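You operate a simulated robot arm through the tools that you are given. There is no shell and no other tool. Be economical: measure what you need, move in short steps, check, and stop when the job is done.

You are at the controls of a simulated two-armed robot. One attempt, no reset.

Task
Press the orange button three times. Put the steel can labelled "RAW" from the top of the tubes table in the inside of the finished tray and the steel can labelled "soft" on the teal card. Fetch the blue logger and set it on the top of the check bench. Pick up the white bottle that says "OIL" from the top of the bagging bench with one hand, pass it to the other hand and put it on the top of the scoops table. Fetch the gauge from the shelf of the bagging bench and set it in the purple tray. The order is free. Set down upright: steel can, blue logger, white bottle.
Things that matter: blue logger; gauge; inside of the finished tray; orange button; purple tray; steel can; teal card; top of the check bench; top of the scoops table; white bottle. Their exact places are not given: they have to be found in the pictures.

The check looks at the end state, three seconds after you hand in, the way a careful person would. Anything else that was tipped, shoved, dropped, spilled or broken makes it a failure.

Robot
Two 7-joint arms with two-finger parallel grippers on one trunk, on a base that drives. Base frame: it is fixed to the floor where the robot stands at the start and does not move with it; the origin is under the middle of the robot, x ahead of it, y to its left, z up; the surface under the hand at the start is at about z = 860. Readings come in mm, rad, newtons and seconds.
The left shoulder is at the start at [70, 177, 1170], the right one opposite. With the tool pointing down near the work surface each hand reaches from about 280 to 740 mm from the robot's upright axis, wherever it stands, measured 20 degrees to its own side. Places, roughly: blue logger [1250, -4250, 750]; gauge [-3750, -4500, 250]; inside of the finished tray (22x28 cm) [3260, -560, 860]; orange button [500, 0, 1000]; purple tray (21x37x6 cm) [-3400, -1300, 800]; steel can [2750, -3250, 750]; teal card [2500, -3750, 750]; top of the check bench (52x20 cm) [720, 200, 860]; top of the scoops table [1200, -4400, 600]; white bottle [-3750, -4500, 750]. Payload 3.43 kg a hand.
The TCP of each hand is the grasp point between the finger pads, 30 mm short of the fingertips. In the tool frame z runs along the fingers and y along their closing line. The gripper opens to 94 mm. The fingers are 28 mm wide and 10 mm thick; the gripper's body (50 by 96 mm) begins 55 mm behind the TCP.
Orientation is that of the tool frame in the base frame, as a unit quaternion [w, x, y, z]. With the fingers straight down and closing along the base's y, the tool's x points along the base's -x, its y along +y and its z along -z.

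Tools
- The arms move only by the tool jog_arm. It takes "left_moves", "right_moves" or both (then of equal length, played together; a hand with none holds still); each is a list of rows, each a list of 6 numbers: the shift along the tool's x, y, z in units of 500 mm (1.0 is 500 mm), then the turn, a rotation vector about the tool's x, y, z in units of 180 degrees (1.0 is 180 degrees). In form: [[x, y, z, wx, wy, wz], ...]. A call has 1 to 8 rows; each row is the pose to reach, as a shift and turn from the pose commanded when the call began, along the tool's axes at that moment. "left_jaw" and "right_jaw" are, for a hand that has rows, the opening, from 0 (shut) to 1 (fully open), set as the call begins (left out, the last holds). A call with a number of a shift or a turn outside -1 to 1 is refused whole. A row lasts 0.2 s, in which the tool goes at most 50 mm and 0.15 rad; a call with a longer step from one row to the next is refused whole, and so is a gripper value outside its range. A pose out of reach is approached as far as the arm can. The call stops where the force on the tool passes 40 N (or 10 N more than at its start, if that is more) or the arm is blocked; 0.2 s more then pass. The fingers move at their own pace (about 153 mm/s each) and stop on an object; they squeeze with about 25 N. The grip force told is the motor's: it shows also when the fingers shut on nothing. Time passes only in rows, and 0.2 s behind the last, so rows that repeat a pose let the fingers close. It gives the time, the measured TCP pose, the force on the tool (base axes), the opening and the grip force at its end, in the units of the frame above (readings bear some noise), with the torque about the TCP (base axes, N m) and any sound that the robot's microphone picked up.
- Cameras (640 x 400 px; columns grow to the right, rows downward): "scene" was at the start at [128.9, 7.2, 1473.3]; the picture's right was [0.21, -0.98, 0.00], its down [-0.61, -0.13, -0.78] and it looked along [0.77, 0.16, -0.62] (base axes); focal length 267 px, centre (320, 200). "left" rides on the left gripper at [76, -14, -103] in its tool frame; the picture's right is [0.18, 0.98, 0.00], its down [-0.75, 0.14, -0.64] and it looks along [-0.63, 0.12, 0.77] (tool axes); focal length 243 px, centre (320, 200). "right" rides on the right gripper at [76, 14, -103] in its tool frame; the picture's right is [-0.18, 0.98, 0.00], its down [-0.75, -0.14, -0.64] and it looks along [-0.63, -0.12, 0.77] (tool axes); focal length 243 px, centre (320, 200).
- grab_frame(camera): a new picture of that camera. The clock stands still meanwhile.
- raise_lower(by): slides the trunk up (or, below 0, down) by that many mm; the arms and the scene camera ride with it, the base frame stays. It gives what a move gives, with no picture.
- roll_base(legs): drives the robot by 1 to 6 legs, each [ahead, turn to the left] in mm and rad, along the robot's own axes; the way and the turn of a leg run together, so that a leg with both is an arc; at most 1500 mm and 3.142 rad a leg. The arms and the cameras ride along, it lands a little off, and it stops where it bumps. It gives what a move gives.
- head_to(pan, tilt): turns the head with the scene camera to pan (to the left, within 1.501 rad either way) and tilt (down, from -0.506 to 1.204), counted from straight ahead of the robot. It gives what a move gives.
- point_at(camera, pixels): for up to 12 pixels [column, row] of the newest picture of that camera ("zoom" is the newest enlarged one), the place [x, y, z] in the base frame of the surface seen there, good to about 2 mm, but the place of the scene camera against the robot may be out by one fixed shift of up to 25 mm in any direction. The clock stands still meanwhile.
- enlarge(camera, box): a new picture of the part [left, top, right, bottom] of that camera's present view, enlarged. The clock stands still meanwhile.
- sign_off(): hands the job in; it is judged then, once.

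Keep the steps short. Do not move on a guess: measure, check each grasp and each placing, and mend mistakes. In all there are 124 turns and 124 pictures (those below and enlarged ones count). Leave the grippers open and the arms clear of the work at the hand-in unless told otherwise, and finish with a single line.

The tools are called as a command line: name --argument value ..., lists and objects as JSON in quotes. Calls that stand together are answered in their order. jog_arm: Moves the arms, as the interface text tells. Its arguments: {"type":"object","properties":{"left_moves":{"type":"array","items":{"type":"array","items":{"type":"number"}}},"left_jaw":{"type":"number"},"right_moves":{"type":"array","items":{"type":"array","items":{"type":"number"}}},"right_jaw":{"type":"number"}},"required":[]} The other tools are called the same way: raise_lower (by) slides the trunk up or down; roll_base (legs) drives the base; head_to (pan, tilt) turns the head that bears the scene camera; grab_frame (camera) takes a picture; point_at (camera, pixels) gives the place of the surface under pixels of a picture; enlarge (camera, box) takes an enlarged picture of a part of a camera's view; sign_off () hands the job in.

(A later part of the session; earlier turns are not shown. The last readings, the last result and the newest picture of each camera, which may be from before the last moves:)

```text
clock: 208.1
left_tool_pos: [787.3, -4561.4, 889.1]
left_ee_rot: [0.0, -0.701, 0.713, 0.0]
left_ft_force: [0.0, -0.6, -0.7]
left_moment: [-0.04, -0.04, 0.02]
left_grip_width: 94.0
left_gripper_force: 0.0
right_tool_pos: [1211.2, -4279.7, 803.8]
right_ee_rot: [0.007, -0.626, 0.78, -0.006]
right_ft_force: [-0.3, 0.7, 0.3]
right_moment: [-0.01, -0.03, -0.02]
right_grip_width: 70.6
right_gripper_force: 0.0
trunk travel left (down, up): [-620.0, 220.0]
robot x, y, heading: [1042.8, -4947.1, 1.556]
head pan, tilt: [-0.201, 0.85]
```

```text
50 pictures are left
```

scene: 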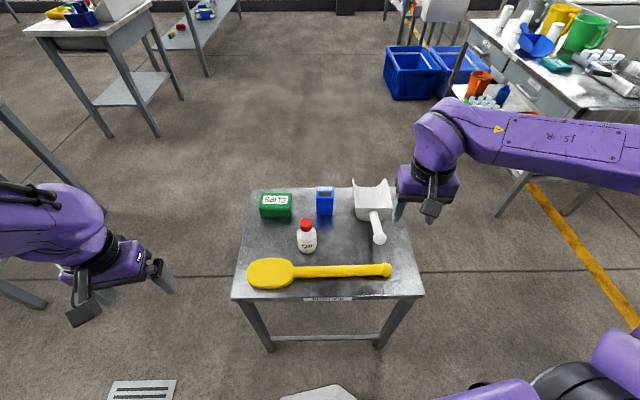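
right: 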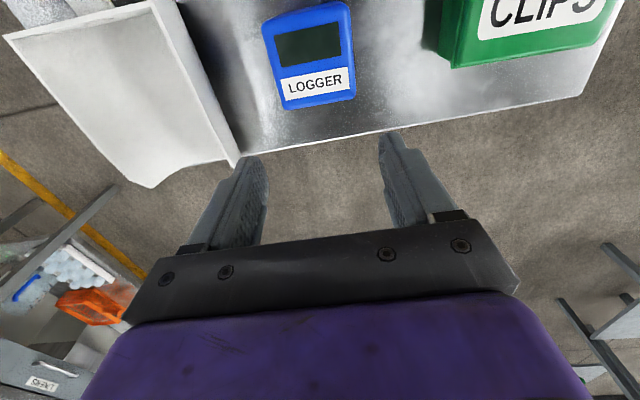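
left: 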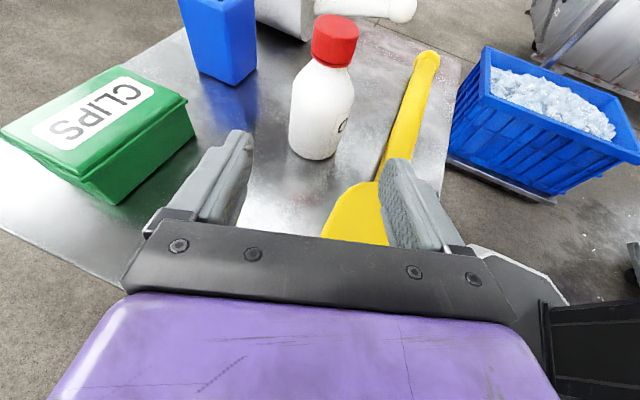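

point_at --camera "right" --pixels '[[268, 28], [347, 12], [285, 104], [352, 94], [310, 55], [240, 155], [222, 120]]'

```text
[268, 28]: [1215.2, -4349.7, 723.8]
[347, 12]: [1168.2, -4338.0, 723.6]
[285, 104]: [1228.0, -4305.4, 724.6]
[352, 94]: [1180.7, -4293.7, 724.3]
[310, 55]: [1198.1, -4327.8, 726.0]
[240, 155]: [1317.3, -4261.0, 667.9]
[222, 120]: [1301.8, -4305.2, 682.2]
```

Logger centre is [1198,-4322]. I'll align above it first, then read the pose before descending.

jog_arm --right_moves '[[0.044, 0.004, 0.0, 0, 0, 0.005], [0.088, 0.007, 0.02, 0, 0, 0.01], [0.088, 0.007, 0.04, 0, 0, 0.01]]'

```text
clock: 208.9
left_tool_pos: [788.5, -4561.1, 887.1]
left_ee_rot: [0.0, -0.701, 0.713, 0.0]
left_ft_force: [-0.7, -0.1, -0.4]
left_moment: [-0.02, 0.03, 0.0]
left_grip_width: 94.0
left_gripper_force: 0.2
right_tool_pos: [1196.6, -4322.1, 782.2]
right_ee_rot: [0.007, -0.613, 0.79, -0.006]
right_ft_force: [-0.7, 0.5, -0.9]
right_moment: [0.0, 0.01, 0.02]
right_grip_width: 70.5
right_gripper_force: 0.0
trunk travel left (down, up): [-620.0, 220.0]
robot x, y, heading: [1042.3, -4947.4, 1.55]
head pan, tilt: [-0.201, 0.85]
```

Aligned at [1197,-4322,782]. Now down 82 mm to z≈700, then close.

jog_arm --right_moves '[[0, 0, 0.06, 0, 0, 0], [0, 0, 0.11, 0, 0, 0], [0, 0, 0.164, 0, 0, 0]]'

jog_arm --right_moves '[[0, 0, 0, 0, 0, 0], [0, 0, 0, 0, 0, 0], [0, 0, 0, 0, 0, 0]]' --right_jaw 0

grab_frame --camera "right"

```text
clock: 209.7
left_tool_pos: [790.3, -4560.7, 887.1]
left_ee_rot: [0.0, -0.7, 0.714, 0.0]
left_ft_force: [-0.6, 0.4, -0.1]
left_moment: [-0.03, -0.02, 0.01]
left_grip_width: 94.3
left_gripper_force: 0.1
right_tool_pos: [1198.2, -4320.9, 700.2]
right_ee_rot: [0.008, -0.614, 0.79, -0.006]
right_ft_force: [0.1, 0.4, 0.5]
right_moment: [-0.05, 0.01, 0.0]
right_grip_width: 70.5
right_gripper_force: 0.1
trunk travel left (down, up): [-620.0, 220.0]
robot x, y, heading: [1043.1, -4946.0, 1.556]
head pan, tilt: [-0.201, 0.85]
```

```text
clock: 210.5
left_tool_pos: [787.5, -4561.4, 888.2]
left_ee_rot: [0.0, -0.701, 0.713, 0.0]
left_ft_force: [0.2, 0.7, 0.1]
left_moment: [0.01, 0.0, 0.03]
left_grip_width: 94.2
left_gripper_force: 0.0
right_tool_pos: [1198.3, -4323.1, 700.5]
right_ee_rot: [0.007, -0.614, 0.79, -0.007]
right_ft_force: [-0.6, 0.6, 0.0]
right_moment: [0.07, 0.06, -0.01]
right_grip_width: 60.0
right_gripper_force: 24.8
trunk travel left (down, up): [-620.0, 220.0]
robot x, y, heading: [1043.2, -4943.8, 1.554]
head pan, tilt: [-0.201, 0.85]
```

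```text
49 pictures are left
```

right: 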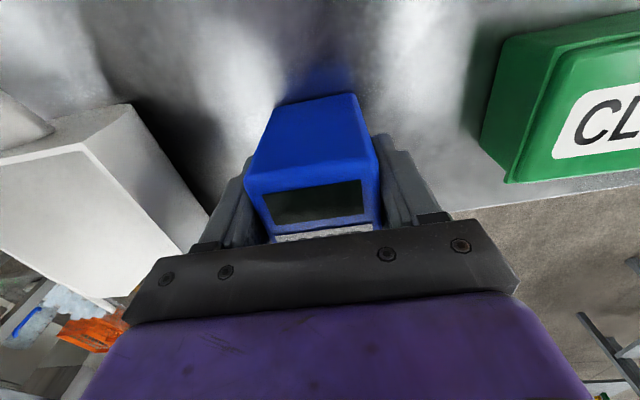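

Logger gripped (60 mm). I'll lift it straight up 170 mm, then draw it back and raise the trunk.

jog_arm --right_moves '[[0, 0, -0.06, 0, 0, 0], [0, 0, -0.13, 0, 0, 0], [0, 0, -0.2, 0, 0, 0], [0, 0, -0.27, 0, 0, 0], [0, 0, -0.34, 0, 0, 0]]'

raise_lower --by 130

jog_arm --right_moves '[[0.09, 0, 0, 0, 0, 0], [0.18, 0, 0, 0, 0, 0], [0.27, 0, 0, 0, 0, 0], [0.36, -0.01, 0, 0, 0, 0], [0.45, -0.03, 0, 0, 0, 0], [0.52, -0.06, 0, 0, 0, 0]]'

roll_base --legs '[[-180, 0]]'

head_to --pan -0.5 --tilt 0.4

grab_frame --camera "scene"

```text
clock: 211.7
left_tool_pos: [787.9, -4561.8, 888.5]
left_ee_rot: [0.0, -0.701, 0.713, -0.001]
left_ft_force: [-0.4, -0.6, 0.2]
left_moment: [0.02, -0.01, 0.02]
left_grip_width: 93.9
left_gripper_force: 0.0
right_tool_pos: [1194.8, -4321.0, 871.6]
right_ee_rot: [0.006, -0.614, 0.79, -0.007]
right_ft_force: [-0.9, -0.5, -1.4]
right_moment: [-0.01, -0.02, 0.01]
right_grip_width: 60.0
right_gripper_force: 24.9
trunk travel left (down, up): [-620.0, 220.0]
robot x, y, heading: [1039.5, -4945.6, 1.555]
head pan, tilt: [-0.201, 0.85]
```

```text
clock: 213.2
left_tool_pos: [787.7, -4561.6, 1018.4]
left_ee_rot: [0.0, -0.701, 0.713, 0.0]
left_ft_force: [-0.6, -0.2, 0.0]
left_moment: [0.0, 0.0, -0.03]
left_grip_width: 94.1
left_gripper_force: 0.1
right_tool_pos: [1195.4, -4320.2, 1000.6]
right_ee_rot: [0.006, -0.613, 0.79, -0.008]
right_ft_force: [1.0, -0.6, -0.9]
right_moment: [-0.01, 0.03, -0.02]
right_grip_width: 60.3
right_gripper_force: 25.4
trunk travel left (down, up): [-750.0, 90.0]
robot x, y, heading: [1047.5, -4944.1, 1.55]
head pan, tilt: [-0.201, 0.85]
```

```text
clock: 214.6
left_tool_pos: [787.9, -4561.0, 1019.3]
left_ee_rot: [0.0, -0.701, 0.714, 0.0]
left_ft_force: [0.0, 0.3, 0.0]
left_moment: [0.0, -0.04, 0.03]
left_grip_width: 94.1
left_gripper_force: 0.0
right_tool_pos: [1160.8, -4579.8, 1002.8]
right_ee_rot: [0.008, -0.613, 0.79, -0.007]
right_ft_force: [0.4, -0.5, -2.2]
right_moment: [0.03, 0.0, 0.02]
right_grip_width: 60.0
right_gripper_force: 24.5
trunk travel left (down, up): [-750.0, 90.0]
robot x, y, heading: [1042.8, -4946.3, 1.559]
head pan, tilt: [-0.201, 0.85]
```

```text
clock: 216.1
left_tool_pos: [785.2, -4739.1, 1018.0]
left_ee_rot: [-0.001, -0.701, 0.713, 0.0]
left_ft_force: [0.7, 0.5, 0.9]
left_moment: [0.0, 0.04, -0.02]
left_grip_width: 94.0
left_gripper_force: 0.1
right_tool_pos: [1157.2, -4755.7, 1002.3]
right_ee_rot: [0.007, -0.613, 0.79, -0.007]
right_ft_force: [0.5, 0.1, -1.8]
right_moment: [0.0, 0.01, 0.0]
right_grip_width: 60.1
right_gripper_force: 25.2
trunk travel left (down, up): [-750.0, 90.0]
robot x, y, heading: [1040.3, -5123.0, 1.554]
head pan, tilt: [-0.201, 0.85]
```

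```text
clock: 217.0
left_tool_pos: [785.3, -4738.9, 1017.9]
left_ee_rot: [0.0, -0.701, 0.713, -0.001]
left_ft_force: [0.3, 0.4, -0.2]
left_moment: [0.01, 0.0, -0.03]
left_grip_width: 94.0
left_gripper_force: 0.1
right_tool_pos: [1157.4, -4756.4, 1003.3]
right_ee_rot: [0.006, -0.614, 0.789, -0.008]
right_ft_force: [0.3, 0.1, -1.5]
right_moment: [-0.02, 0.01, -0.01]
right_grip_width: 60.1
right_gripper_force: 25.0
trunk travel left (down, up): [-750.0, 90.0]
robot x, y, heading: [1037.8, -5123.4, 1.552]
head pan, tilt: [-0.499, 0.4]
```

```text
48 pictures are left
```

scene: 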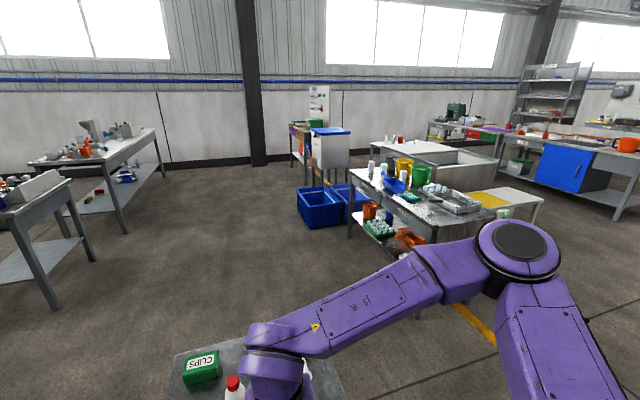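

Logger held safely. I'll enlarge the tubes table in view to find the cans and teal card.

enlarge --camera "scene" --box '[340, 120, 560, 270]'

roll_base --legs '[[0, 1.57], [620, 0], [0, -1.56], [1650, 0], [0, -1.6], [1200, 0]]'

head_to --pan -0.1 --tilt 0.5

grab_frame --camera "scene"

```text
2.67 times, centred on (450, 195) of scene
```

zoom: 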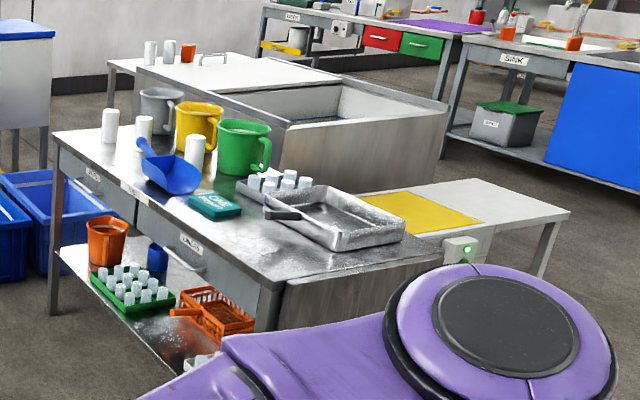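

```text
refused: 1650 is not a number from -1500 to 1500
```

```text
clock: 217.9
left_tool_pos: [785.0, -4740.6, 1018.2]
left_ee_rot: [0.0, -0.701, 0.713, 0.001]
left_ft_force: [-0.7, -0.4, 0.2]
left_moment: [0.01, 0.03, -0.01]
left_grip_width: 94.0
left_gripper_force: 0.2
right_tool_pos: [1157.0, -4757.5, 1001.6]
right_ee_rot: [0.006, -0.613, 0.79, -0.008]
right_ft_force: [0.5, -1.0, -1.5]
right_moment: [0.02, 0.03, 0.01]
right_grip_width: 60.2
right_gripper_force: 25.4
trunk travel left (down, up): [-750.0, 90.0]
robot x, y, heading: [1039.6, -5126.3, 1.551]
head pan, tilt: [-0.099, 0.499]
```

```text
46 pictures are left
```

scene: 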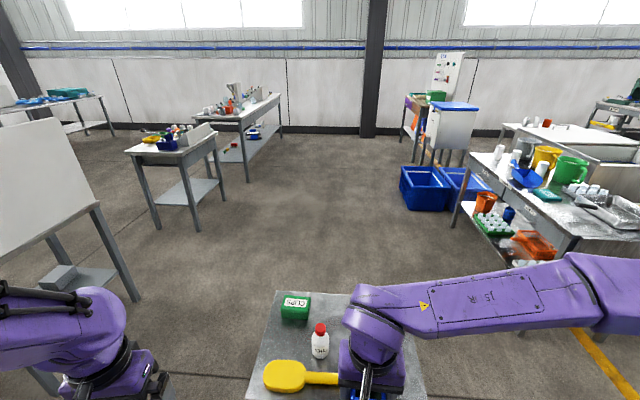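

A leg was over 1500 mm. I'll split it and drive west around the scoops table.

roll_base --legs '[[0, 1.57], [620, 0], [0, -1.56], [850, 0], [800, 0], [0, -1.6]]'

roll_base --legs '[[1150, 0]]'

head_to --pan 0 --tilt 0.45

grab_frame --camera "scene"

```text
clock: 240.7
left_tool_pos: [889.2, -3232.6, 1018.9]
left_ee_rot: [0.0, 0.023, 1.0, 0.0]
left_ft_force: [-0.2, 0.2, 0.0]
left_moment: [-0.01, 0.03, -0.01]
left_grip_width: 93.8
left_gripper_force: 0.1
right_tool_pos: [859.5, -3604.6, 1002.9]
right_ee_rot: [0.001, 0.139, 0.99, -0.009]
right_ft_force: [0.7, -0.1, -0.5]
right_moment: [-0.01, 0.02, 0.03]
right_grip_width: 59.9
right_gripper_force: 24.5
trunk travel left (down, up): [-750.0, 90.0]
robot x, y, heading: [502.3, -3476.1, -0.048]
head pan, tilt: [-0.099, 0.499]
```

```text
clock: 246.6
left_tool_pos: [2044.6, -3282.4, 1018.1]
left_ee_rot: [0.0, 0.021, 1.0, 0.0]
left_ft_force: [-0.1, -0.1, 0.1]
left_moment: [0.01, -0.01, 0.02]
left_grip_width: 93.9
left_gripper_force: 0.0
right_tool_pos: [2016.8, -3654.4, 1003.5]
right_ee_rot: [0.0, 0.136, 0.991, -0.011]
right_ft_force: [0.0, 1.0, -1.6]
right_moment: [0.0, -0.01, 0.02]
right_grip_width: 60.1
right_gripper_force: 24.9
trunk travel left (down, up): [-750.0, 90.0]
robot x, y, heading: [1656.1, -3526.3, -0.041]
head pan, tilt: [-0.099, 0.499]
```

```text
clock: 247.3
left_tool_pos: [2045.0, -3282.1, 1016.9]
left_ee_rot: [0.001, 0.02, 1.0, 0.0]
left_ft_force: [0.2, 0.9, -0.5]
left_moment: [-0.01, 0.01, -0.01]
left_grip_width: 94.0
left_gripper_force: 0.1
right_tool_pos: [2015.9, -3654.3, 1002.8]
right_ee_rot: [0.0, 0.137, 0.991, -0.009]
right_ft_force: [0.5, 0.3, -1.1]
right_moment: [0.03, 0.0, 0.01]
right_grip_width: 60.0
right_gripper_force: 25.4
trunk travel left (down, up): [-750.0, 90.0]
robot x, y, heading: [1650.1, -3527.3, -0.037]
head pan, tilt: [0.0, 0.45]
```

```text
45 pictures are left
```

scene: 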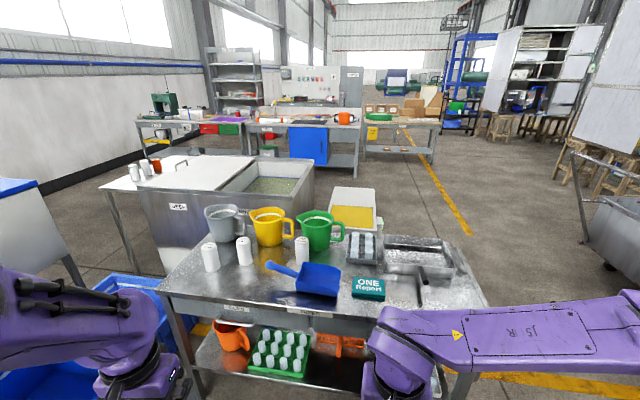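

Three cans stand at (210,255), (244,250), (302,250); the teal card reads "ONE Report" at (368,287). I'll enlarge to read the can labels.

enlarge --camera "scene" --box '[180, 200, 400, 320]'

point_at --camera "scene" --pixels '[[210, 246], [210, 265], [244, 240], [244, 258], [302, 240], [302, 258], [352, 278], [384, 278], [352, 298], [385, 298], [170, 292], [470, 308]]'

```text
2.91 times, centred on (290, 260) of scene
```

zoom: 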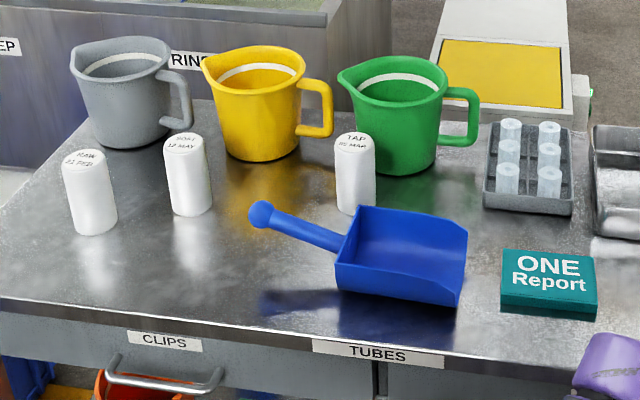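

```text
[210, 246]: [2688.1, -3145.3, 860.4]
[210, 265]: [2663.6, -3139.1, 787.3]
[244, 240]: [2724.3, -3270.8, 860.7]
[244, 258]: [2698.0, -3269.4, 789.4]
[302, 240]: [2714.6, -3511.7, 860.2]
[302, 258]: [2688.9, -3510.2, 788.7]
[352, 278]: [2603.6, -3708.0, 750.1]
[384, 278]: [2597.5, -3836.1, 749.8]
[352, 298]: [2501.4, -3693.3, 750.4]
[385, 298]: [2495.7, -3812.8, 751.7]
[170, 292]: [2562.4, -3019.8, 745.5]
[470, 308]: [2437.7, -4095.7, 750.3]
```

RAW is leftmost, SOFT the middle can, TAP right. I'll check where the floor bin at lower left is, and the card's top.

point_at --camera "scene" --pixels '[[20, 385], [110, 282], [175, 310], [60, 345], [368, 280], [368, 290], [357, 285], [380, 285], [320, 275], [190, 385]]'

enlarge --camera "scene" --box '[195, 230, 325, 280]'

```text
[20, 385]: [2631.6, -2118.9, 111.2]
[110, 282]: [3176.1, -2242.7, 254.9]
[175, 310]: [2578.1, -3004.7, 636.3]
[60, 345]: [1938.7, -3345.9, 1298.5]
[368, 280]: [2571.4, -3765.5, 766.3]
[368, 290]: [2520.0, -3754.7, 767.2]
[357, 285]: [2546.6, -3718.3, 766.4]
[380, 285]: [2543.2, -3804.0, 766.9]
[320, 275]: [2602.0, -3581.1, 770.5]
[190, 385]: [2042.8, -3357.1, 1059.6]
```

```text
4.92 times, centred on (260, 255) of scene
```

zoom: 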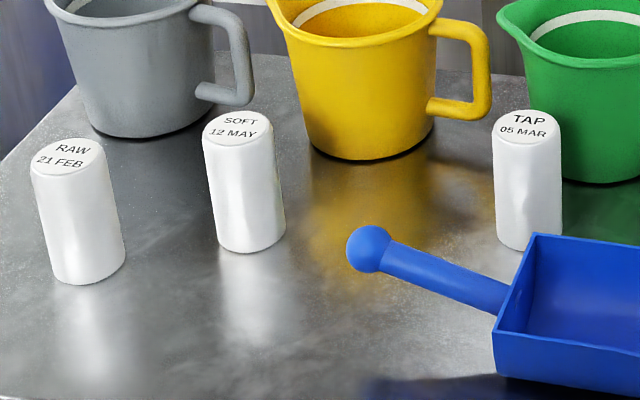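

Labels confirmed: RAW left, SOFT middle. The card's top is z≈767 at [2545,-3760]. I'll drive to about [2105,-3314] facing the table.

roll_base --legs '[[0, 0.475], [495, 0], [0, -0.61]]'

head_to --pan 0.2 --tilt 0.8

grab_frame --camera "scene"

grab_frame --camera "left"

```text
clock: 253.3
left_tool_pos: [2517.5, -3122.6, 1017.3]
left_ee_rot: [-0.001, 0.084, 0.996, 0.001]
left_ft_force: [0.0, -0.1, -0.7]
left_moment: [0.02, 0.0, 0.01]
left_grip_width: 94.2
left_gripper_force: 0.1
right_tool_pos: [2443.7, -3488.9, 1002.5]
right_ee_rot: [-0.002, 0.199, 0.98, -0.011]
right_ft_force: [-0.4, -0.8, -0.8]
right_moment: [0.0, 0.03, -0.02]
right_grip_width: 60.3
right_gripper_force: 24.7
trunk travel left (down, up): [-750.0, 90.0]
robot x, y, heading: [2097.2, -3314.9, -0.166]
head pan, tilt: [0.0, 0.45]
```

```text
clock: 254.1
left_tool_pos: [2516.9, -3123.5, 1017.2]
left_ee_rot: [0.001, 0.084, 0.997, 0.0]
left_ft_force: [-1.2, 0.1, -0.4]
left_moment: [-0.01, 0.01, 0.03]
left_grip_width: 94.1
left_gripper_force: 0.0
right_tool_pos: [2443.7, -3488.1, 1002.1]
right_ee_rot: [0.0, 0.199, 0.98, -0.009]
right_ft_force: [-0.2, 0.0, -1.9]
right_moment: [0.02, 0.01, 0.0]
right_grip_width: 59.8
right_gripper_force: 25.0
trunk travel left (down, up): [-750.0, 90.0]
robot x, y, heading: [2097.7, -3316.4, -0.171]
head pan, tilt: [0.201, 0.799]
```

```text
42 pictures are left
```

scene: 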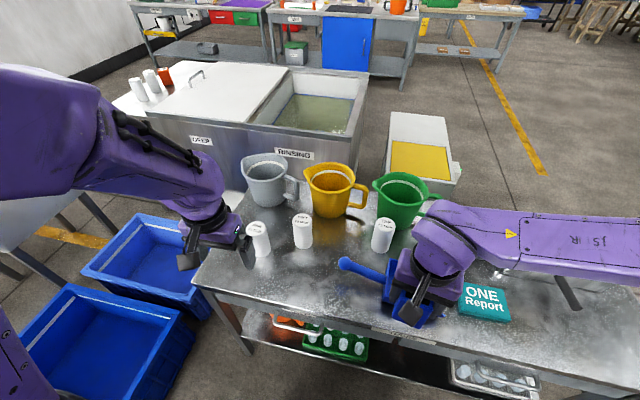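

```text
41 pictures are left
```

left: 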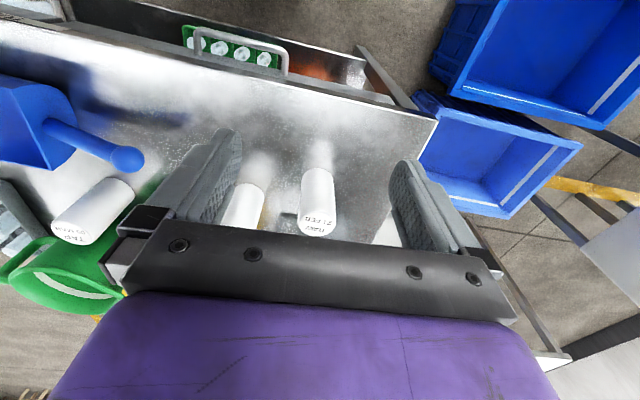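

I'll measure RAW, SOFT and TAP tops in both cameras to calibrate.

point_at --camera "left" --pixels '[[316, 229], [300, 228], [334, 228], [318, 200], [250, 200], [243, 215], [73, 233], [90, 205]]'

point_at --camera "scene" --pixels '[[257, 227], [302, 218], [384, 223], [302, 240], [258, 248], [267, 178], [330, 190], [290, 180], [303, 186]]'

```text
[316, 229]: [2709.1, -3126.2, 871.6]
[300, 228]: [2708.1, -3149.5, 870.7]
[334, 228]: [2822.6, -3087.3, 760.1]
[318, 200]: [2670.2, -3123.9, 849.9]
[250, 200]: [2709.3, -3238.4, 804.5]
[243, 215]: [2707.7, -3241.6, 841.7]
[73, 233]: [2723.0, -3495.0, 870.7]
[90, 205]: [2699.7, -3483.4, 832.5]
```

```text
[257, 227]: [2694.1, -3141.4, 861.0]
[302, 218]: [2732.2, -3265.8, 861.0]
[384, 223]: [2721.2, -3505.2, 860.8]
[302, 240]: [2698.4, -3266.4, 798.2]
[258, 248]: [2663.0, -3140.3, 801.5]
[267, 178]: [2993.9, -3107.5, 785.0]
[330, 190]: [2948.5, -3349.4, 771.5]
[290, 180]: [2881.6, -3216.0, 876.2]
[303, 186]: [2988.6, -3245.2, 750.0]
```

SOFT is at [2731,-3256], top 871 (hand-calibrated). I'll move the left hand above it.

jog_arm --left_moves '[[-0.08, -0.032, 0.0, 0, 0, 0], [-0.16, -0.064, 0.02, 0, 0, 0], [-0.24, -0.096, 0.05, 0, 0, 0], [-0.32, -0.128, 0.08, 0, 0, 0], [-0.4, -0.16, 0.12, 0, 0, 0], [-0.467, -0.19, 0.16, 0, 0, 0]]' --left_jaw 0.8

grab_frame --camera "left"

point_at --camera "left" --pixels '[[320, 130], [300, 130], [340, 130], [320, 115], [320, 145], [320, 155], [310, 120], [330, 140]]'

```text
clock: 255.5
left_tool_pos: [2735.5, -3259.0, 937.0]
left_ee_rot: [-0.001, 0.083, 0.997, 0.0]
left_ft_force: [-0.7, 0.6, -1.5]
left_moment: [-0.02, 0.04, -0.02]
left_grip_width: 75.3
left_gripper_force: 0.2
right_tool_pos: [2445.4, -3489.3, 1001.3]
right_ee_rot: [-0.002, 0.199, 0.98, -0.01]
right_ft_force: [0.4, 0.5, -2.2]
right_moment: [0.01, -0.05, 0.03]
right_grip_width: 59.9
right_gripper_force: 24.7
trunk travel left (down, up): [-750.0, 90.0]
robot x, y, heading: [2096.4, -3316.0, -0.169]
head pan, tilt: [0.201, 0.799]
```

```text
40 pictures are left
```

left: 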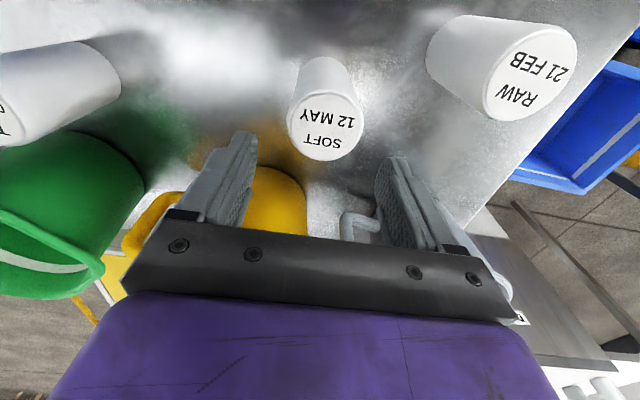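

```text
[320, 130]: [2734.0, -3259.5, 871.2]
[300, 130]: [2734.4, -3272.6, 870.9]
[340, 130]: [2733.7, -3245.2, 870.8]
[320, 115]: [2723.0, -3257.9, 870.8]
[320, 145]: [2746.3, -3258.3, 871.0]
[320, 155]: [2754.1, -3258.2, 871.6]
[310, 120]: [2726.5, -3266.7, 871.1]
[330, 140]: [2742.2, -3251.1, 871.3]
```

"SOFT 12 MAY" confirmed at close range, centre [2731,-3256]. Descend and grip.

jog_arm --left_moves '[[0.009, 0.005, 0.06, 0, 0, 0], [0.009, 0.005, 0.13, 0, 0, 0], [0.009, 0.005, 0.194, 0, 0, 0]]'

jog_arm --left_moves '[[0, 0, 0, 0, 0, 0], [0, 0, 0, 0, 0, 0], [0, 0, 0, 0, 0, 0]]' --left_jaw 0

jog_arm --left_moves '[[0, 0, -0.06, 0, 0, 0], [0, 0, -0.15, 0, 0, 0], [0, 0, -0.24, 0, 0, 0], [0, 0, -0.32, 0, 0, 0]]'

grab_frame --camera "left"

```text
clock: 256.3
left_tool_pos: [2729.1, -3255.5, 842.2]
left_ee_rot: [0.0, 0.085, 0.996, 0.0]
left_ft_force: [0.0, -0.1, -1.1]
left_moment: [0.03, -0.06, -0.01]
left_grip_width: 75.5
left_gripper_force: 0.0
right_tool_pos: [2443.8, -3489.3, 1002.2]
right_ee_rot: [-0.001, 0.199, 0.98, -0.011]
right_ft_force: [0.3, -0.1, -1.9]
right_moment: [0.0, -0.01, -0.02]
right_grip_width: 60.0
right_gripper_force: 25.2
trunk travel left (down, up): [-750.0, 90.0]
robot x, y, heading: [2101.8, -3319.1, -0.168]
head pan, tilt: [0.201, 0.799]
```

```text
clock: 257.1
left_tool_pos: [2729.3, -3254.2, 841.5]
left_ee_rot: [0.0, 0.084, 0.996, 0.0]
left_ft_force: [1.5, 1.4, -0.8]
left_moment: [0.03, -0.15, 0.03]
left_grip_width: 59.7
left_gripper_force: 25.3
right_tool_pos: [2443.8, -3489.6, 1003.5]
right_ee_rot: [-0.001, 0.199, 0.98, -0.01]
right_ft_force: [0.1, 0.2, -1.8]
right_moment: [0.01, -0.01, 0.0]
right_grip_width: 59.8
right_gripper_force: 25.0
trunk travel left (down, up): [-750.0, 90.0]
robot x, y, heading: [2097.0, -3316.0, -0.17]
head pan, tilt: [0.201, 0.799]
```

```text
clock: 258.1
left_tool_pos: [2728.6, -3251.6, 999.8]
left_ee_rot: [0.0, 0.085, 0.996, 0.0]
left_ft_force: [-0.6, 0.6, -2.7]
left_moment: [0.01, -0.02, -0.01]
left_grip_width: 59.3
left_gripper_force: 25.0
right_tool_pos: [2442.7, -3487.7, 1001.0]
right_ee_rot: [-0.001, 0.2, 0.98, -0.01]
right_ft_force: [-0.7, 0.3, -1.6]
right_moment: [-0.02, -0.02, 0.02]
right_grip_width: 59.8
right_gripper_force: 24.8
trunk travel left (down, up): [-750.0, 90.0]
robot x, y, heading: [2102.6, -3318.2, -0.168]
head pan, tilt: [0.201, 0.799]
```

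```text
39 pictures are left
```

left: 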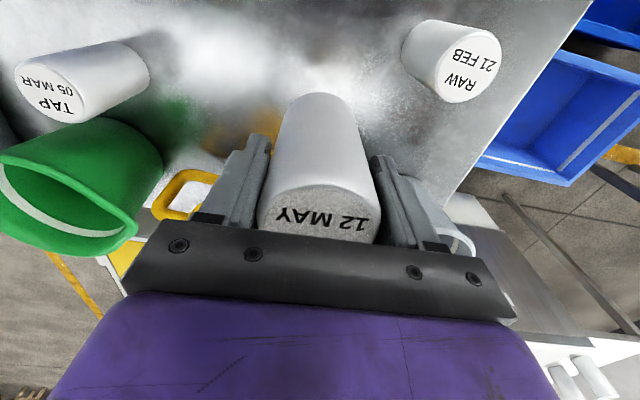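

SOFT is held. I'll pull it back toward the body, then turn the robot right to face the teal card.

jog_arm --left_moves '[[0.08, 0, -0.02, 0, 0, 0], [0.17, 0, -0.04, 0, 0, 0], [0.26, 0, -0.04, 0, 0, 0], [0.35, 0, -0.04, 0, 0, 0], [0.42, 0.02, -0.04, 0, 0, 0]]'

roll_base --legs '[[0, -0.9]]'

head_to --pan 0.2 --tilt 0.8

grab_frame --camera "scene"

grab_frame --camera "left"

```text
clock: 259.3
left_tool_pos: [2520.7, -3205.7, 1020.3]
left_ee_rot: [0.001, 0.084, 0.996, 0.0]
left_ft_force: [0.1, 1.1, -3.3]
left_moment: [-0.01, 0.03, 0.01]
left_grip_width: 59.7
left_gripper_force: 25.0
right_tool_pos: [2443.6, -3488.1, 1004.3]
right_ee_rot: [0.0, 0.199, 0.98, -0.011]
right_ft_force: [-0.8, 0.1, -1.1]
right_moment: [0.02, -0.02, -0.03]
right_grip_width: 59.9
right_gripper_force: 25.0
trunk travel left (down, up): [-750.0, 90.0]
robot x, y, heading: [2102.4, -3319.5, -0.165]
head pan, tilt: [0.201, 0.799]
```

```text
clock: 262.0
left_tool_pos: [2444.1, -3584.4, 1019.2]
left_ee_rot: [0.0, 0.514, 0.858, 0.0]
left_ft_force: [-0.1, -0.1, -3.4]
left_moment: [0.02, 0.04, -0.01]
left_grip_width: 59.7
left_gripper_force: 24.8
right_tool_pos: [2174.3, -3694.9, 1003.2]
right_ee_rot: [-0.005, 0.611, 0.792, -0.009]
right_ft_force: [-0.1, 0.0, -1.5]
right_moment: [-0.03, 0.01, 0.01]
right_grip_width: 60.0
right_gripper_force: 25.0
trunk travel left (down, up): [-750.0, 90.0]
robot x, y, heading: [2100.1, -3320.6, -1.078]
head pan, tilt: [0.201, 0.799]
```

```text
clock: 262.6
left_tool_pos: [2443.3, -3584.9, 1020.2]
left_ee_rot: [-0.001, 0.514, 0.858, 0.0]
left_ft_force: [-0.2, -0.6, -2.8]
left_moment: [0.02, 0.03, -0.02]
left_grip_width: 59.4
left_gripper_force: 25.0
right_tool_pos: [2174.6, -3694.9, 1002.0]
right_ee_rot: [-0.006, 0.611, 0.792, -0.009]
right_ft_force: [-0.4, -0.4, -1.3]
right_moment: [0.01, 0.01, 0.03]
right_grip_width: 59.8
right_gripper_force: 24.8
trunk travel left (down, up): [-750.0, 90.0]
robot x, y, heading: [2101.6, -3317.1, -1.082]
head pan, tilt: [0.201, 0.799]
```

```text
38 pictures are left
```

scene: 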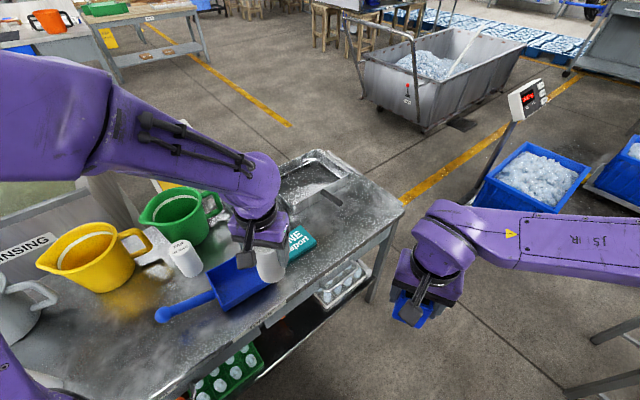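

```text
37 pictures are left
```

left: 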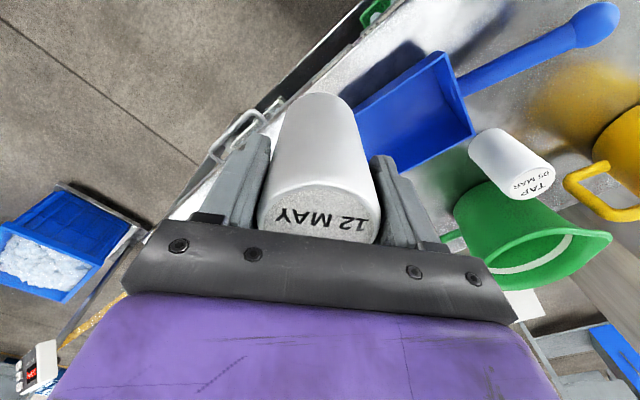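

I'll carry SOFT over the card at height and check alignment.

jog_arm --left_moves '[[-0.09, 0.006, 0, 0, 0, 0], [-0.18, 0.012, 0, 0, 0, 0], [-0.27, 0.018, 0.02, 0, 0, 0], [-0.35, 0.022, 0.06, 0, 0, 0], [-0.389, 0.024, 0.12, 0, 0, 0]]'

grab_frame --camera "scene"

grab_frame --camera "left"

```text
clock: 263.8
left_tool_pos: [2546.2, -3751.2, 960.2]
left_ee_rot: [-0.001, 0.515, 0.857, 0.001]
left_ft_force: [-0.7, 0.1, -2.6]
left_moment: [0.07, 0.02, 0.02]
left_grip_width: 59.9
left_gripper_force: 25.1
right_tool_pos: [2175.2, -3696.6, 1002.3]
right_ee_rot: [-0.007, 0.611, 0.791, -0.009]
right_ft_force: [0.3, -0.3, -1.7]
right_moment: [0.01, -0.01, 0.0]
right_grip_width: 59.9
right_gripper_force: 24.9
trunk travel left (down, up): [-750.0, 90.0]
robot x, y, heading: [2098.2, -3319.2, -1.082]
head pan, tilt: [0.201, 0.799]
```

```text
36 pictures are left
```

scene: 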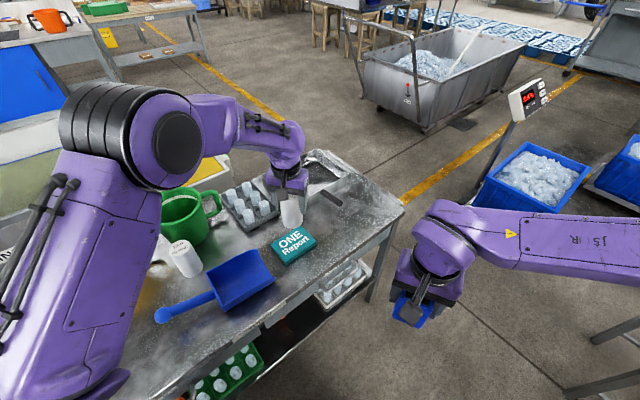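

```text
35 pictures are left
```

left: 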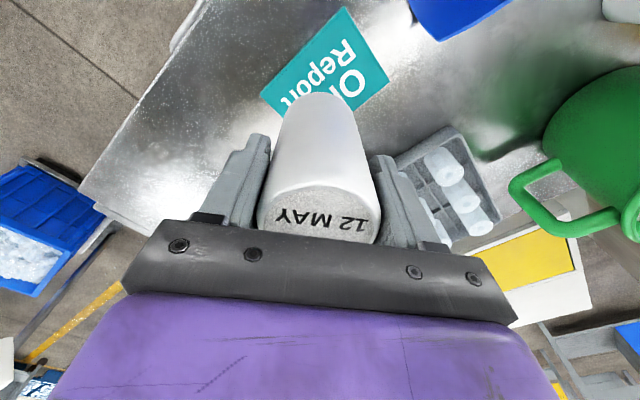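

The card is partly visible in both. I'll measure its corners.

point_at --camera "left" --pixels '[[345, 12], [385, 83], [267, 93], [320, 60], [250, 60]]'

point_at --camera "scene" --pixels '[[273, 243], [287, 262], [314, 240], [299, 229], [294, 245]]'

```text
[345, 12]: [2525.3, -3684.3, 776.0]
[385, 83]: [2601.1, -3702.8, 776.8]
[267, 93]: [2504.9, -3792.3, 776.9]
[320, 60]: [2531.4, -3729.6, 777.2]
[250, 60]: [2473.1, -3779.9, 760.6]
```

```text
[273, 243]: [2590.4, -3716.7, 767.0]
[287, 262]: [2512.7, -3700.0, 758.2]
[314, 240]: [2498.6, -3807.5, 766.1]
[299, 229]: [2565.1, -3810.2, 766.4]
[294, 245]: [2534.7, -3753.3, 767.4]
```

Card centre is [2553,-3748], top 777. I'll shift 8 mm and lower toward TCP z≈859.

jog_arm --left_moves '[[0, 0.008, 0.06, 0, 0, 0], [-0.001, 0.015, 0.12, 0, 0, 0], [-0.001, 0.015, 0.17, 0, 0, 0], [-0.001, 0.015, 0.194, 0, 0, 0]]'

jog_arm --left_moves '[[0, 0, 0.004, 0, 0, 0], [0, 0, 0.007, 0, 0, 0]]'

```text
clock: 264.8
left_tool_pos: [2555.2, -3747.3, 861.2]
left_ee_rot: [0.0, 0.514, 0.858, 0.0]
left_ft_force: [-0.3, 0.1, -3.3]
left_moment: [0.0, 0.02, -0.02]
left_grip_width: 59.6
left_gripper_force: 24.6
right_tool_pos: [2174.5, -3695.5, 1003.1]
right_ee_rot: [-0.005, 0.61, 0.792, -0.009]
right_ft_force: [0.9, -0.8, -1.7]
right_moment: [0.04, 0.03, 0.01]
right_grip_width: 60.0
right_gripper_force: 25.1
trunk travel left (down, up): [-750.0, 90.0]
robot x, y, heading: [2098.4, -3316.8, -1.08]
head pan, tilt: [0.201, 0.799]
```

```text
clock: 265.4
left_tool_pos: [2553.8, -3748.2, 859.0]
left_ee_rot: [0.001, 0.514, 0.858, 0.001]
left_ft_force: [0.2, 0.1, -3.9]
left_moment: [0.0, 0.01, 0.02]
left_grip_width: 59.7
left_gripper_force: 25.4
right_tool_pos: [2174.3, -3695.0, 1002.1]
right_ee_rot: [-0.005, 0.611, 0.792, -0.009]
right_ft_force: [0.3, -1.0, -0.9]
right_moment: [-0.06, 0.01, 0.0]
right_grip_width: 60.1
right_gripper_force: 25.1
trunk travel left (down, up): [-750.0, 90.0]
robot x, y, heading: [2101.2, -3317.7, -1.085]
head pan, tilt: [0.201, 0.799]
```

Almost touching; I'll creep by 1 mm steps until the force changes.

jog_arm --left_moves '[[0, 0, 0.002, 0, 0, 0], [0, 0, 0.004, 0, 0, 0]]'

```text
clock: 266.0
left_tool_pos: [2552.1, -3747.1, 856.7]
left_ee_rot: [0.001, 0.514, 0.858, -0.001]
left_ft_force: [1.3, 0.8, 0.4]
left_moment: [0.05, -0.04, 0.01]
left_grip_width: 59.9
left_gripper_force: 25.4
right_tool_pos: [2174.6, -3695.4, 1002.4]
right_ee_rot: [-0.006, 0.611, 0.792, -0.009]
right_ft_force: [0.0, -1.1, -1.7]
right_moment: [0.03, -0.03, -0.02]
right_grip_width: 59.9
right_gripper_force: 25.4
trunk travel left (down, up): [-750.0, 90.0]
robot x, y, heading: [2101.5, -3318.0, -1.088]
head pan, tilt: [0.201, 0.799]
```

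Contact felt. Release, lift straight up, and check.

jog_arm --left_moves '[[0, 0, 0, 0, 0, 0], [0, 0, 0, 0, 0, 0], [0, 0, -0.05, 0, 0, 0], [0, 0, -0.13, 0, 0, 0], [0, 0, -0.22, 0, 0, 0], [0, 0, -0.31, 0, 0, 0]]' --left_jaw 0.75

grab_frame --camera "left"

```text
clock: 267.4
left_tool_pos: [2552.7, -3747.3, 1012.9]
left_ee_rot: [0.0, 0.515, 0.857, 0.0]
left_ft_force: [-0.9, 0.5, 0.5]
left_moment: [-0.02, -0.03, 0.03]
left_grip_width: 70.6
left_gripper_force: 0.0
right_tool_pos: [2173.2, -3693.6, 1002.6]
right_ee_rot: [-0.004, 0.611, 0.791, -0.008]
right_ft_force: [0.3, -0.7, -0.7]
right_moment: [-0.02, 0.0, -0.02]
right_grip_width: 59.9
right_gripper_force: 25.1
trunk travel left (down, up): [-750.0, 90.0]
robot x, y, heading: [2099.6, -3317.6, -1.084]
head pan, tilt: [0.201, 0.799]
```

```text
34 pictures are left
```

left: 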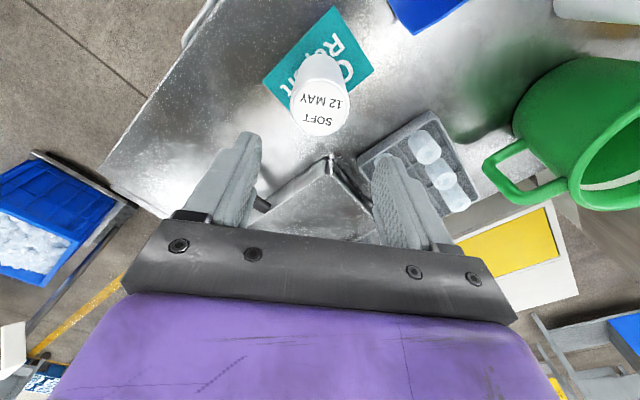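

SOFT stands on the teal card. I'll retract, turn back left and go for RAW.

jog_arm --left_moves '[[0.09, 0, 0, 0, 0, 0], [0.18, 0, 0, 0, 0, 0], [0.27, 0, 0, 0, 0, 0], [0.36, 0, 0, 0, 0, 0], [0.41, -0.02, 0, 0, 0, 0]]'

roll_base --legs '[[0, 0.95]]'

grab_frame --camera "left"

```text
clock: 268.6
left_tool_pos: [2445.1, -3570.8, 1011.1]
left_ee_rot: [0.0, 0.514, 0.858, 0.0]
left_ft_force: [-0.6, 0.6, -0.7]
left_moment: [-0.02, -0.01, 0.03]
left_grip_width: 70.2
left_gripper_force: 0.0
right_tool_pos: [2172.8, -3694.5, 1003.7]
right_ee_rot: [-0.005, 0.612, 0.791, -0.008]
right_ft_force: [-0.1, 0.6, -1.9]
right_moment: [0.02, 0.0, 0.02]
right_grip_width: 59.9
right_gripper_force: 25.0
trunk travel left (down, up): [-750.0, 90.0]
robot x, y, heading: [2099.9, -3317.4, -1.081]
head pan, tilt: [0.201, 0.799]
```

```text
clock: 271.5
left_tool_pos: [2506.9, -3179.7, 1011.9]
left_ee_rot: [0.0, 0.062, 0.998, 0.0]
left_ft_force: [-1.0, 0.7, -0.1]
left_moment: [-0.07, 0.03, -0.05]
left_grip_width: 70.4
left_gripper_force: 0.0
right_tool_pos: [2450.0, -3473.2, 1002.7]
right_ee_rot: [-0.001, 0.178, 0.984, -0.009]
right_ft_force: [-1.0, 0.5, -1.7]
right_moment: [0.02, -0.02, 0.02]
right_grip_width: 60.0
right_gripper_force: 24.9
trunk travel left (down, up): [-750.0, 90.0]
robot x, y, heading: [2099.0, -3316.1, -0.124]
head pan, tilt: [0.201, 0.799]
```

```text
33 pictures are left
```

left: 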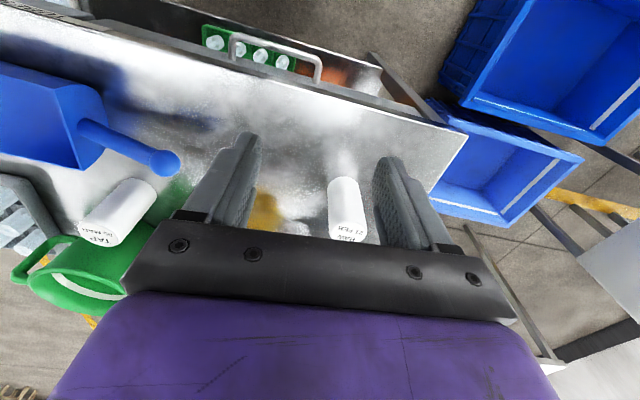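

RAW is just ahead. Move above it and confirm the label and centre.

jog_arm --left_moves '[[-0.073, 0.029, 0, 0, 0, 0], [-0.146, 0.058, 0.02, 0, 0, 0], [-0.219, 0.086, 0.06, 0, 0, 0], [-0.292, 0.115, 0.1, 0, 0, 0], [-0.365, 0.144, 0.15, 0, 0, 0]]' --left_jaw 0.8

grab_frame --camera "left"

point_at --camera "left" --pixels '[[320, 125], [300, 125], [340, 125], [320, 110], [320, 140], [320, 150]]'

```text
clock: 272.7
left_tool_pos: [2698.8, -3131.5, 933.7]
left_ee_rot: [-0.001, 0.062, 0.998, 0.0]
left_ft_force: [0.8, 0.3, -0.6]
left_moment: [-0.02, 0.06, 0.0]
left_grip_width: 75.2
left_gripper_force: 0.1
right_tool_pos: [2452.4, -3472.6, 1002.2]
right_ee_rot: [-0.002, 0.178, 0.984, -0.01]
right_ft_force: [0.7, 0.7, -1.6]
right_moment: [0.05, 0.01, -0.01]
right_grip_width: 59.9
right_gripper_force: 25.2
trunk travel left (down, up): [-750.0, 90.0]
robot x, y, heading: [2100.4, -3314.5, -0.122]
head pan, tilt: [0.201, 0.799]
```

```text
32 pictures are left
```

left: 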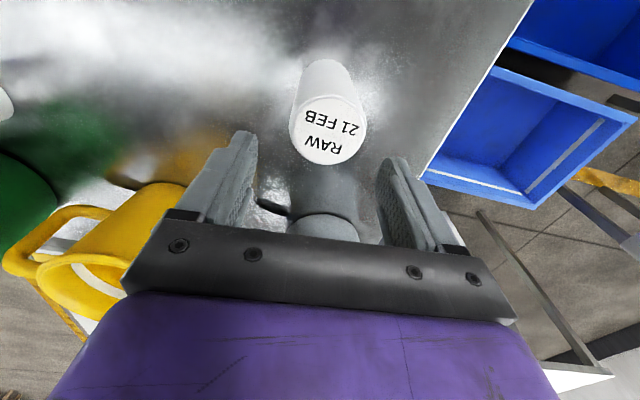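

```text
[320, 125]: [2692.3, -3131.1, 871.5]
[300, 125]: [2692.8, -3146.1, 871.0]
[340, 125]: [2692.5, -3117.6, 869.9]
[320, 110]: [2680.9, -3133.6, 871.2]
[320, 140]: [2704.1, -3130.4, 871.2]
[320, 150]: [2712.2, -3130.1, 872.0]
```

"RAW 21 FEB", centre [2696,-3127]. Descend, grip, lift.

jog_arm --left_moves '[[0.007, 0.007, 0.06, 0, 0, 0], [0.007, 0.007, 0.13, 0, 0, 0], [0.007, 0.007, 0.185, 0, 0, 0]]'

jog_arm --left_moves '[[0, 0, 0, 0, 0, 0], [0, 0, 0, 0, 0, 0], [0, 0, 0, 0, 0, 0]]' --left_jaw 0

jog_arm --left_moves '[[0, 0, -0.06, 0, 0, 0], [0, 0, -0.15, 0, 0, 0], [0, 0, -0.24, 0, 0, 0], [0, 0, -0.33, 0, 0, 0], [0.07, 0, -0.37, 0, 0, 0], [0.16, 0, -0.37, 0, 0, 0], [0.25, 0, -0.37, 0, 0, 0], [0.33, -0.02, -0.37, 0, 0, 0]]'

roll_base --legs '[[-500, 0]]'

head_to --pan 0.9 --tilt 0.35

grab_frame --camera "scene"

```text
clock: 273.5
left_tool_pos: [2693.6, -3128.5, 845.9]
left_ee_rot: [0.0, 0.062, 0.998, 0.0]
left_ft_force: [1.2, 0.1, 0.3]
left_moment: [0.01, -0.01, -0.01]
left_grip_width: 75.0
left_gripper_force: 0.0
right_tool_pos: [2451.8, -3473.4, 1002.1]
right_ee_rot: [-0.001, 0.178, 0.984, -0.01]
right_ft_force: [0.5, 0.9, -1.7]
right_moment: [-0.01, 0.01, 0.0]
right_grip_width: 60.4
right_gripper_force: 25.0
trunk travel left (down, up): [-750.0, 90.0]
robot x, y, heading: [2096.8, -3320.3, -0.12]
head pan, tilt: [0.201, 0.799]
```

```text
clock: 274.3
left_tool_pos: [2694.7, -3127.0, 845.6]
left_ee_rot: [-0.001, 0.06, 0.998, 0.001]
left_ft_force: [0.6, 0.6, -0.6]
left_moment: [0.01, -0.01, -0.02]
left_grip_width: 58.3
left_gripper_force: 25.1
right_tool_pos: [2451.3, -3473.6, 1003.6]
right_ee_rot: [-0.001, 0.178, 0.984, -0.01]
right_ft_force: [0.0, -0.3, -1.0]
right_moment: [0.01, 0.0, 0.02]
right_grip_width: 59.9
right_gripper_force: 24.9
trunk travel left (down, up): [-750.0, 90.0]
robot x, y, heading: [2102.2, -3319.0, -0.123]
head pan, tilt: [0.201, 0.799]
```

```text
clock: 276.1
left_tool_pos: [2526.5, -3116.8, 1028.4]
left_ee_rot: [0.0, 0.063, 0.998, 0.001]
left_ft_force: [0.1, -0.4, -3.0]
left_moment: [0.04, -0.01, -0.01]
left_grip_width: 57.7
left_gripper_force: 25.1
right_tool_pos: [2448.5, -3473.2, 1002.9]
right_ee_rot: [0.0, 0.177, 0.984, -0.009]
right_ft_force: [0.4, 0.3, -1.1]
right_moment: [-0.01, 0.0, -0.01]
right_grip_width: 60.1
right_gripper_force: 25.0
trunk travel left (down, up): [-750.0, 90.0]
robot x, y, heading: [2098.5, -3319.6, -0.126]
head pan, tilt: [0.201, 0.799]
```

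```text
clock: 279.0
left_tool_pos: [2043.3, -3054.6, 1027.9]
left_ee_rot: [-0.001, 0.061, 0.998, 0.0]
left_ft_force: [0.0, -0.4, -3.6]
left_moment: [-0.03, 0.03, 0.04]
left_grip_width: 57.8
left_gripper_force: 25.6
right_tool_pos: [1965.1, -3412.3, 1002.0]
right_ee_rot: [-0.001, 0.177, 0.984, -0.01]
right_ft_force: [0.1, -0.2, -1.8]
right_moment: [-0.03, 0.0, 0.01]
right_grip_width: 60.1
right_gripper_force: 24.5
trunk travel left (down, up): [-750.0, 90.0]
robot x, y, heading: [1612.8, -3256.8, -0.122]
head pan, tilt: [0.201, 0.799]
```

```text
clock: 280.1
left_tool_pos: [2043.6, -3054.6, 1027.9]
left_ee_rot: [0.0, 0.06, 0.998, 0.0]
left_ft_force: [0.0, -0.4, -2.8]
left_moment: [0.0, 0.02, -0.02]
left_grip_width: 57.9
left_gripper_force: 24.8
right_tool_pos: [1966.7, -3413.1, 1002.7]
right_ee_rot: [-0.001, 0.176, 0.984, -0.011]
right_ft_force: [0.4, -0.1, -2.3]
right_moment: [0.0, 0.04, -0.02]
right_grip_width: 60.1
right_gripper_force: 24.9
trunk travel left (down, up): [-750.0, 90.0]
robot x, y, heading: [1615.5, -3258.1, -0.125]
head pan, tilt: [0.901, 0.351]
```

```text
31 pictures are left
```

scene: 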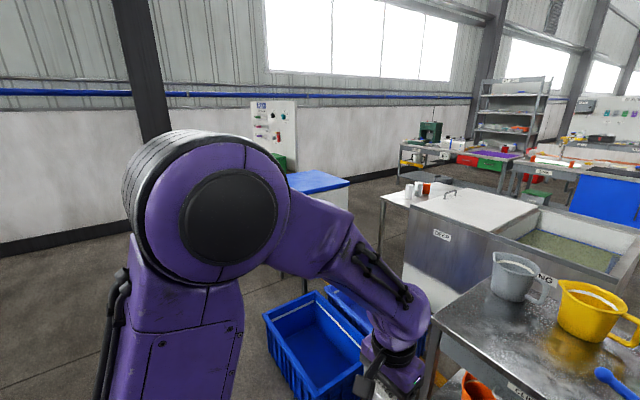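

RAW is held. I'll drive north to the finished-tray table and look.

roll_base --legs '[[0, 1.519], [1100, 0], [1150, 0], [0, -1.3]]'

head_to --pan 0.1 --tilt 0.45

grab_frame --camera "scene"

```text
clock: 298.1
left_tool_pos: [2343.0, -726.7, 1028.2]
left_ee_rot: [0.0, -0.062, 0.998, 0.0]
left_ft_force: [-0.4, -0.5, -2.7]
left_moment: [0.03, -0.01, -0.01]
left_grip_width: 57.6
left_gripper_force: 24.8
right_tool_pos: [2357.3, -1091.5, 1002.2]
right_ee_rot: [0.001, 0.053, 0.999, -0.01]
right_ft_force: [0.2, -1.1, -0.6]
right_moment: [0.0, -0.01, 0.0]
right_grip_width: 59.6
right_gripper_force: 25.0
trunk travel left (down, up): [-750.0, 90.0]
robot x, y, heading: [1980.5, -1028.7, 0.129]
head pan, tilt: [0.901, 0.351]
```

```text
clock: 299.2
left_tool_pos: [2342.0, -727.3, 1026.9]
left_ee_rot: [0.0, -0.065, 0.998, 0.001]
left_ft_force: [-0.5, 0.1, -3.1]
left_moment: [-0.02, 0.02, 0.0]
left_grip_width: 57.7
left_gripper_force: 25.1
right_tool_pos: [2357.4, -1090.5, 1001.8]
right_ee_rot: [0.0, 0.053, 0.999, -0.01]
right_ft_force: [0.3, -0.6, -1.5]
right_moment: [0.01, 0.0, 0.0]
right_grip_width: 60.0
right_gripper_force: 25.1
trunk travel left (down, up): [-750.0, 90.0]
robot x, y, heading: [1975.4, -1031.2, 0.126]
head pan, tilt: [0.099, 0.45]
```

```text
30 pictures are left
```

scene: 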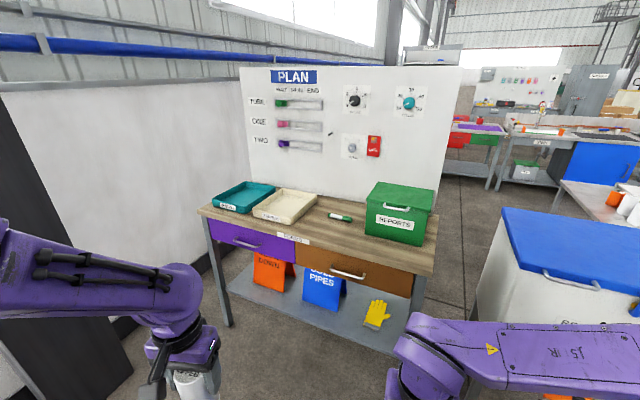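

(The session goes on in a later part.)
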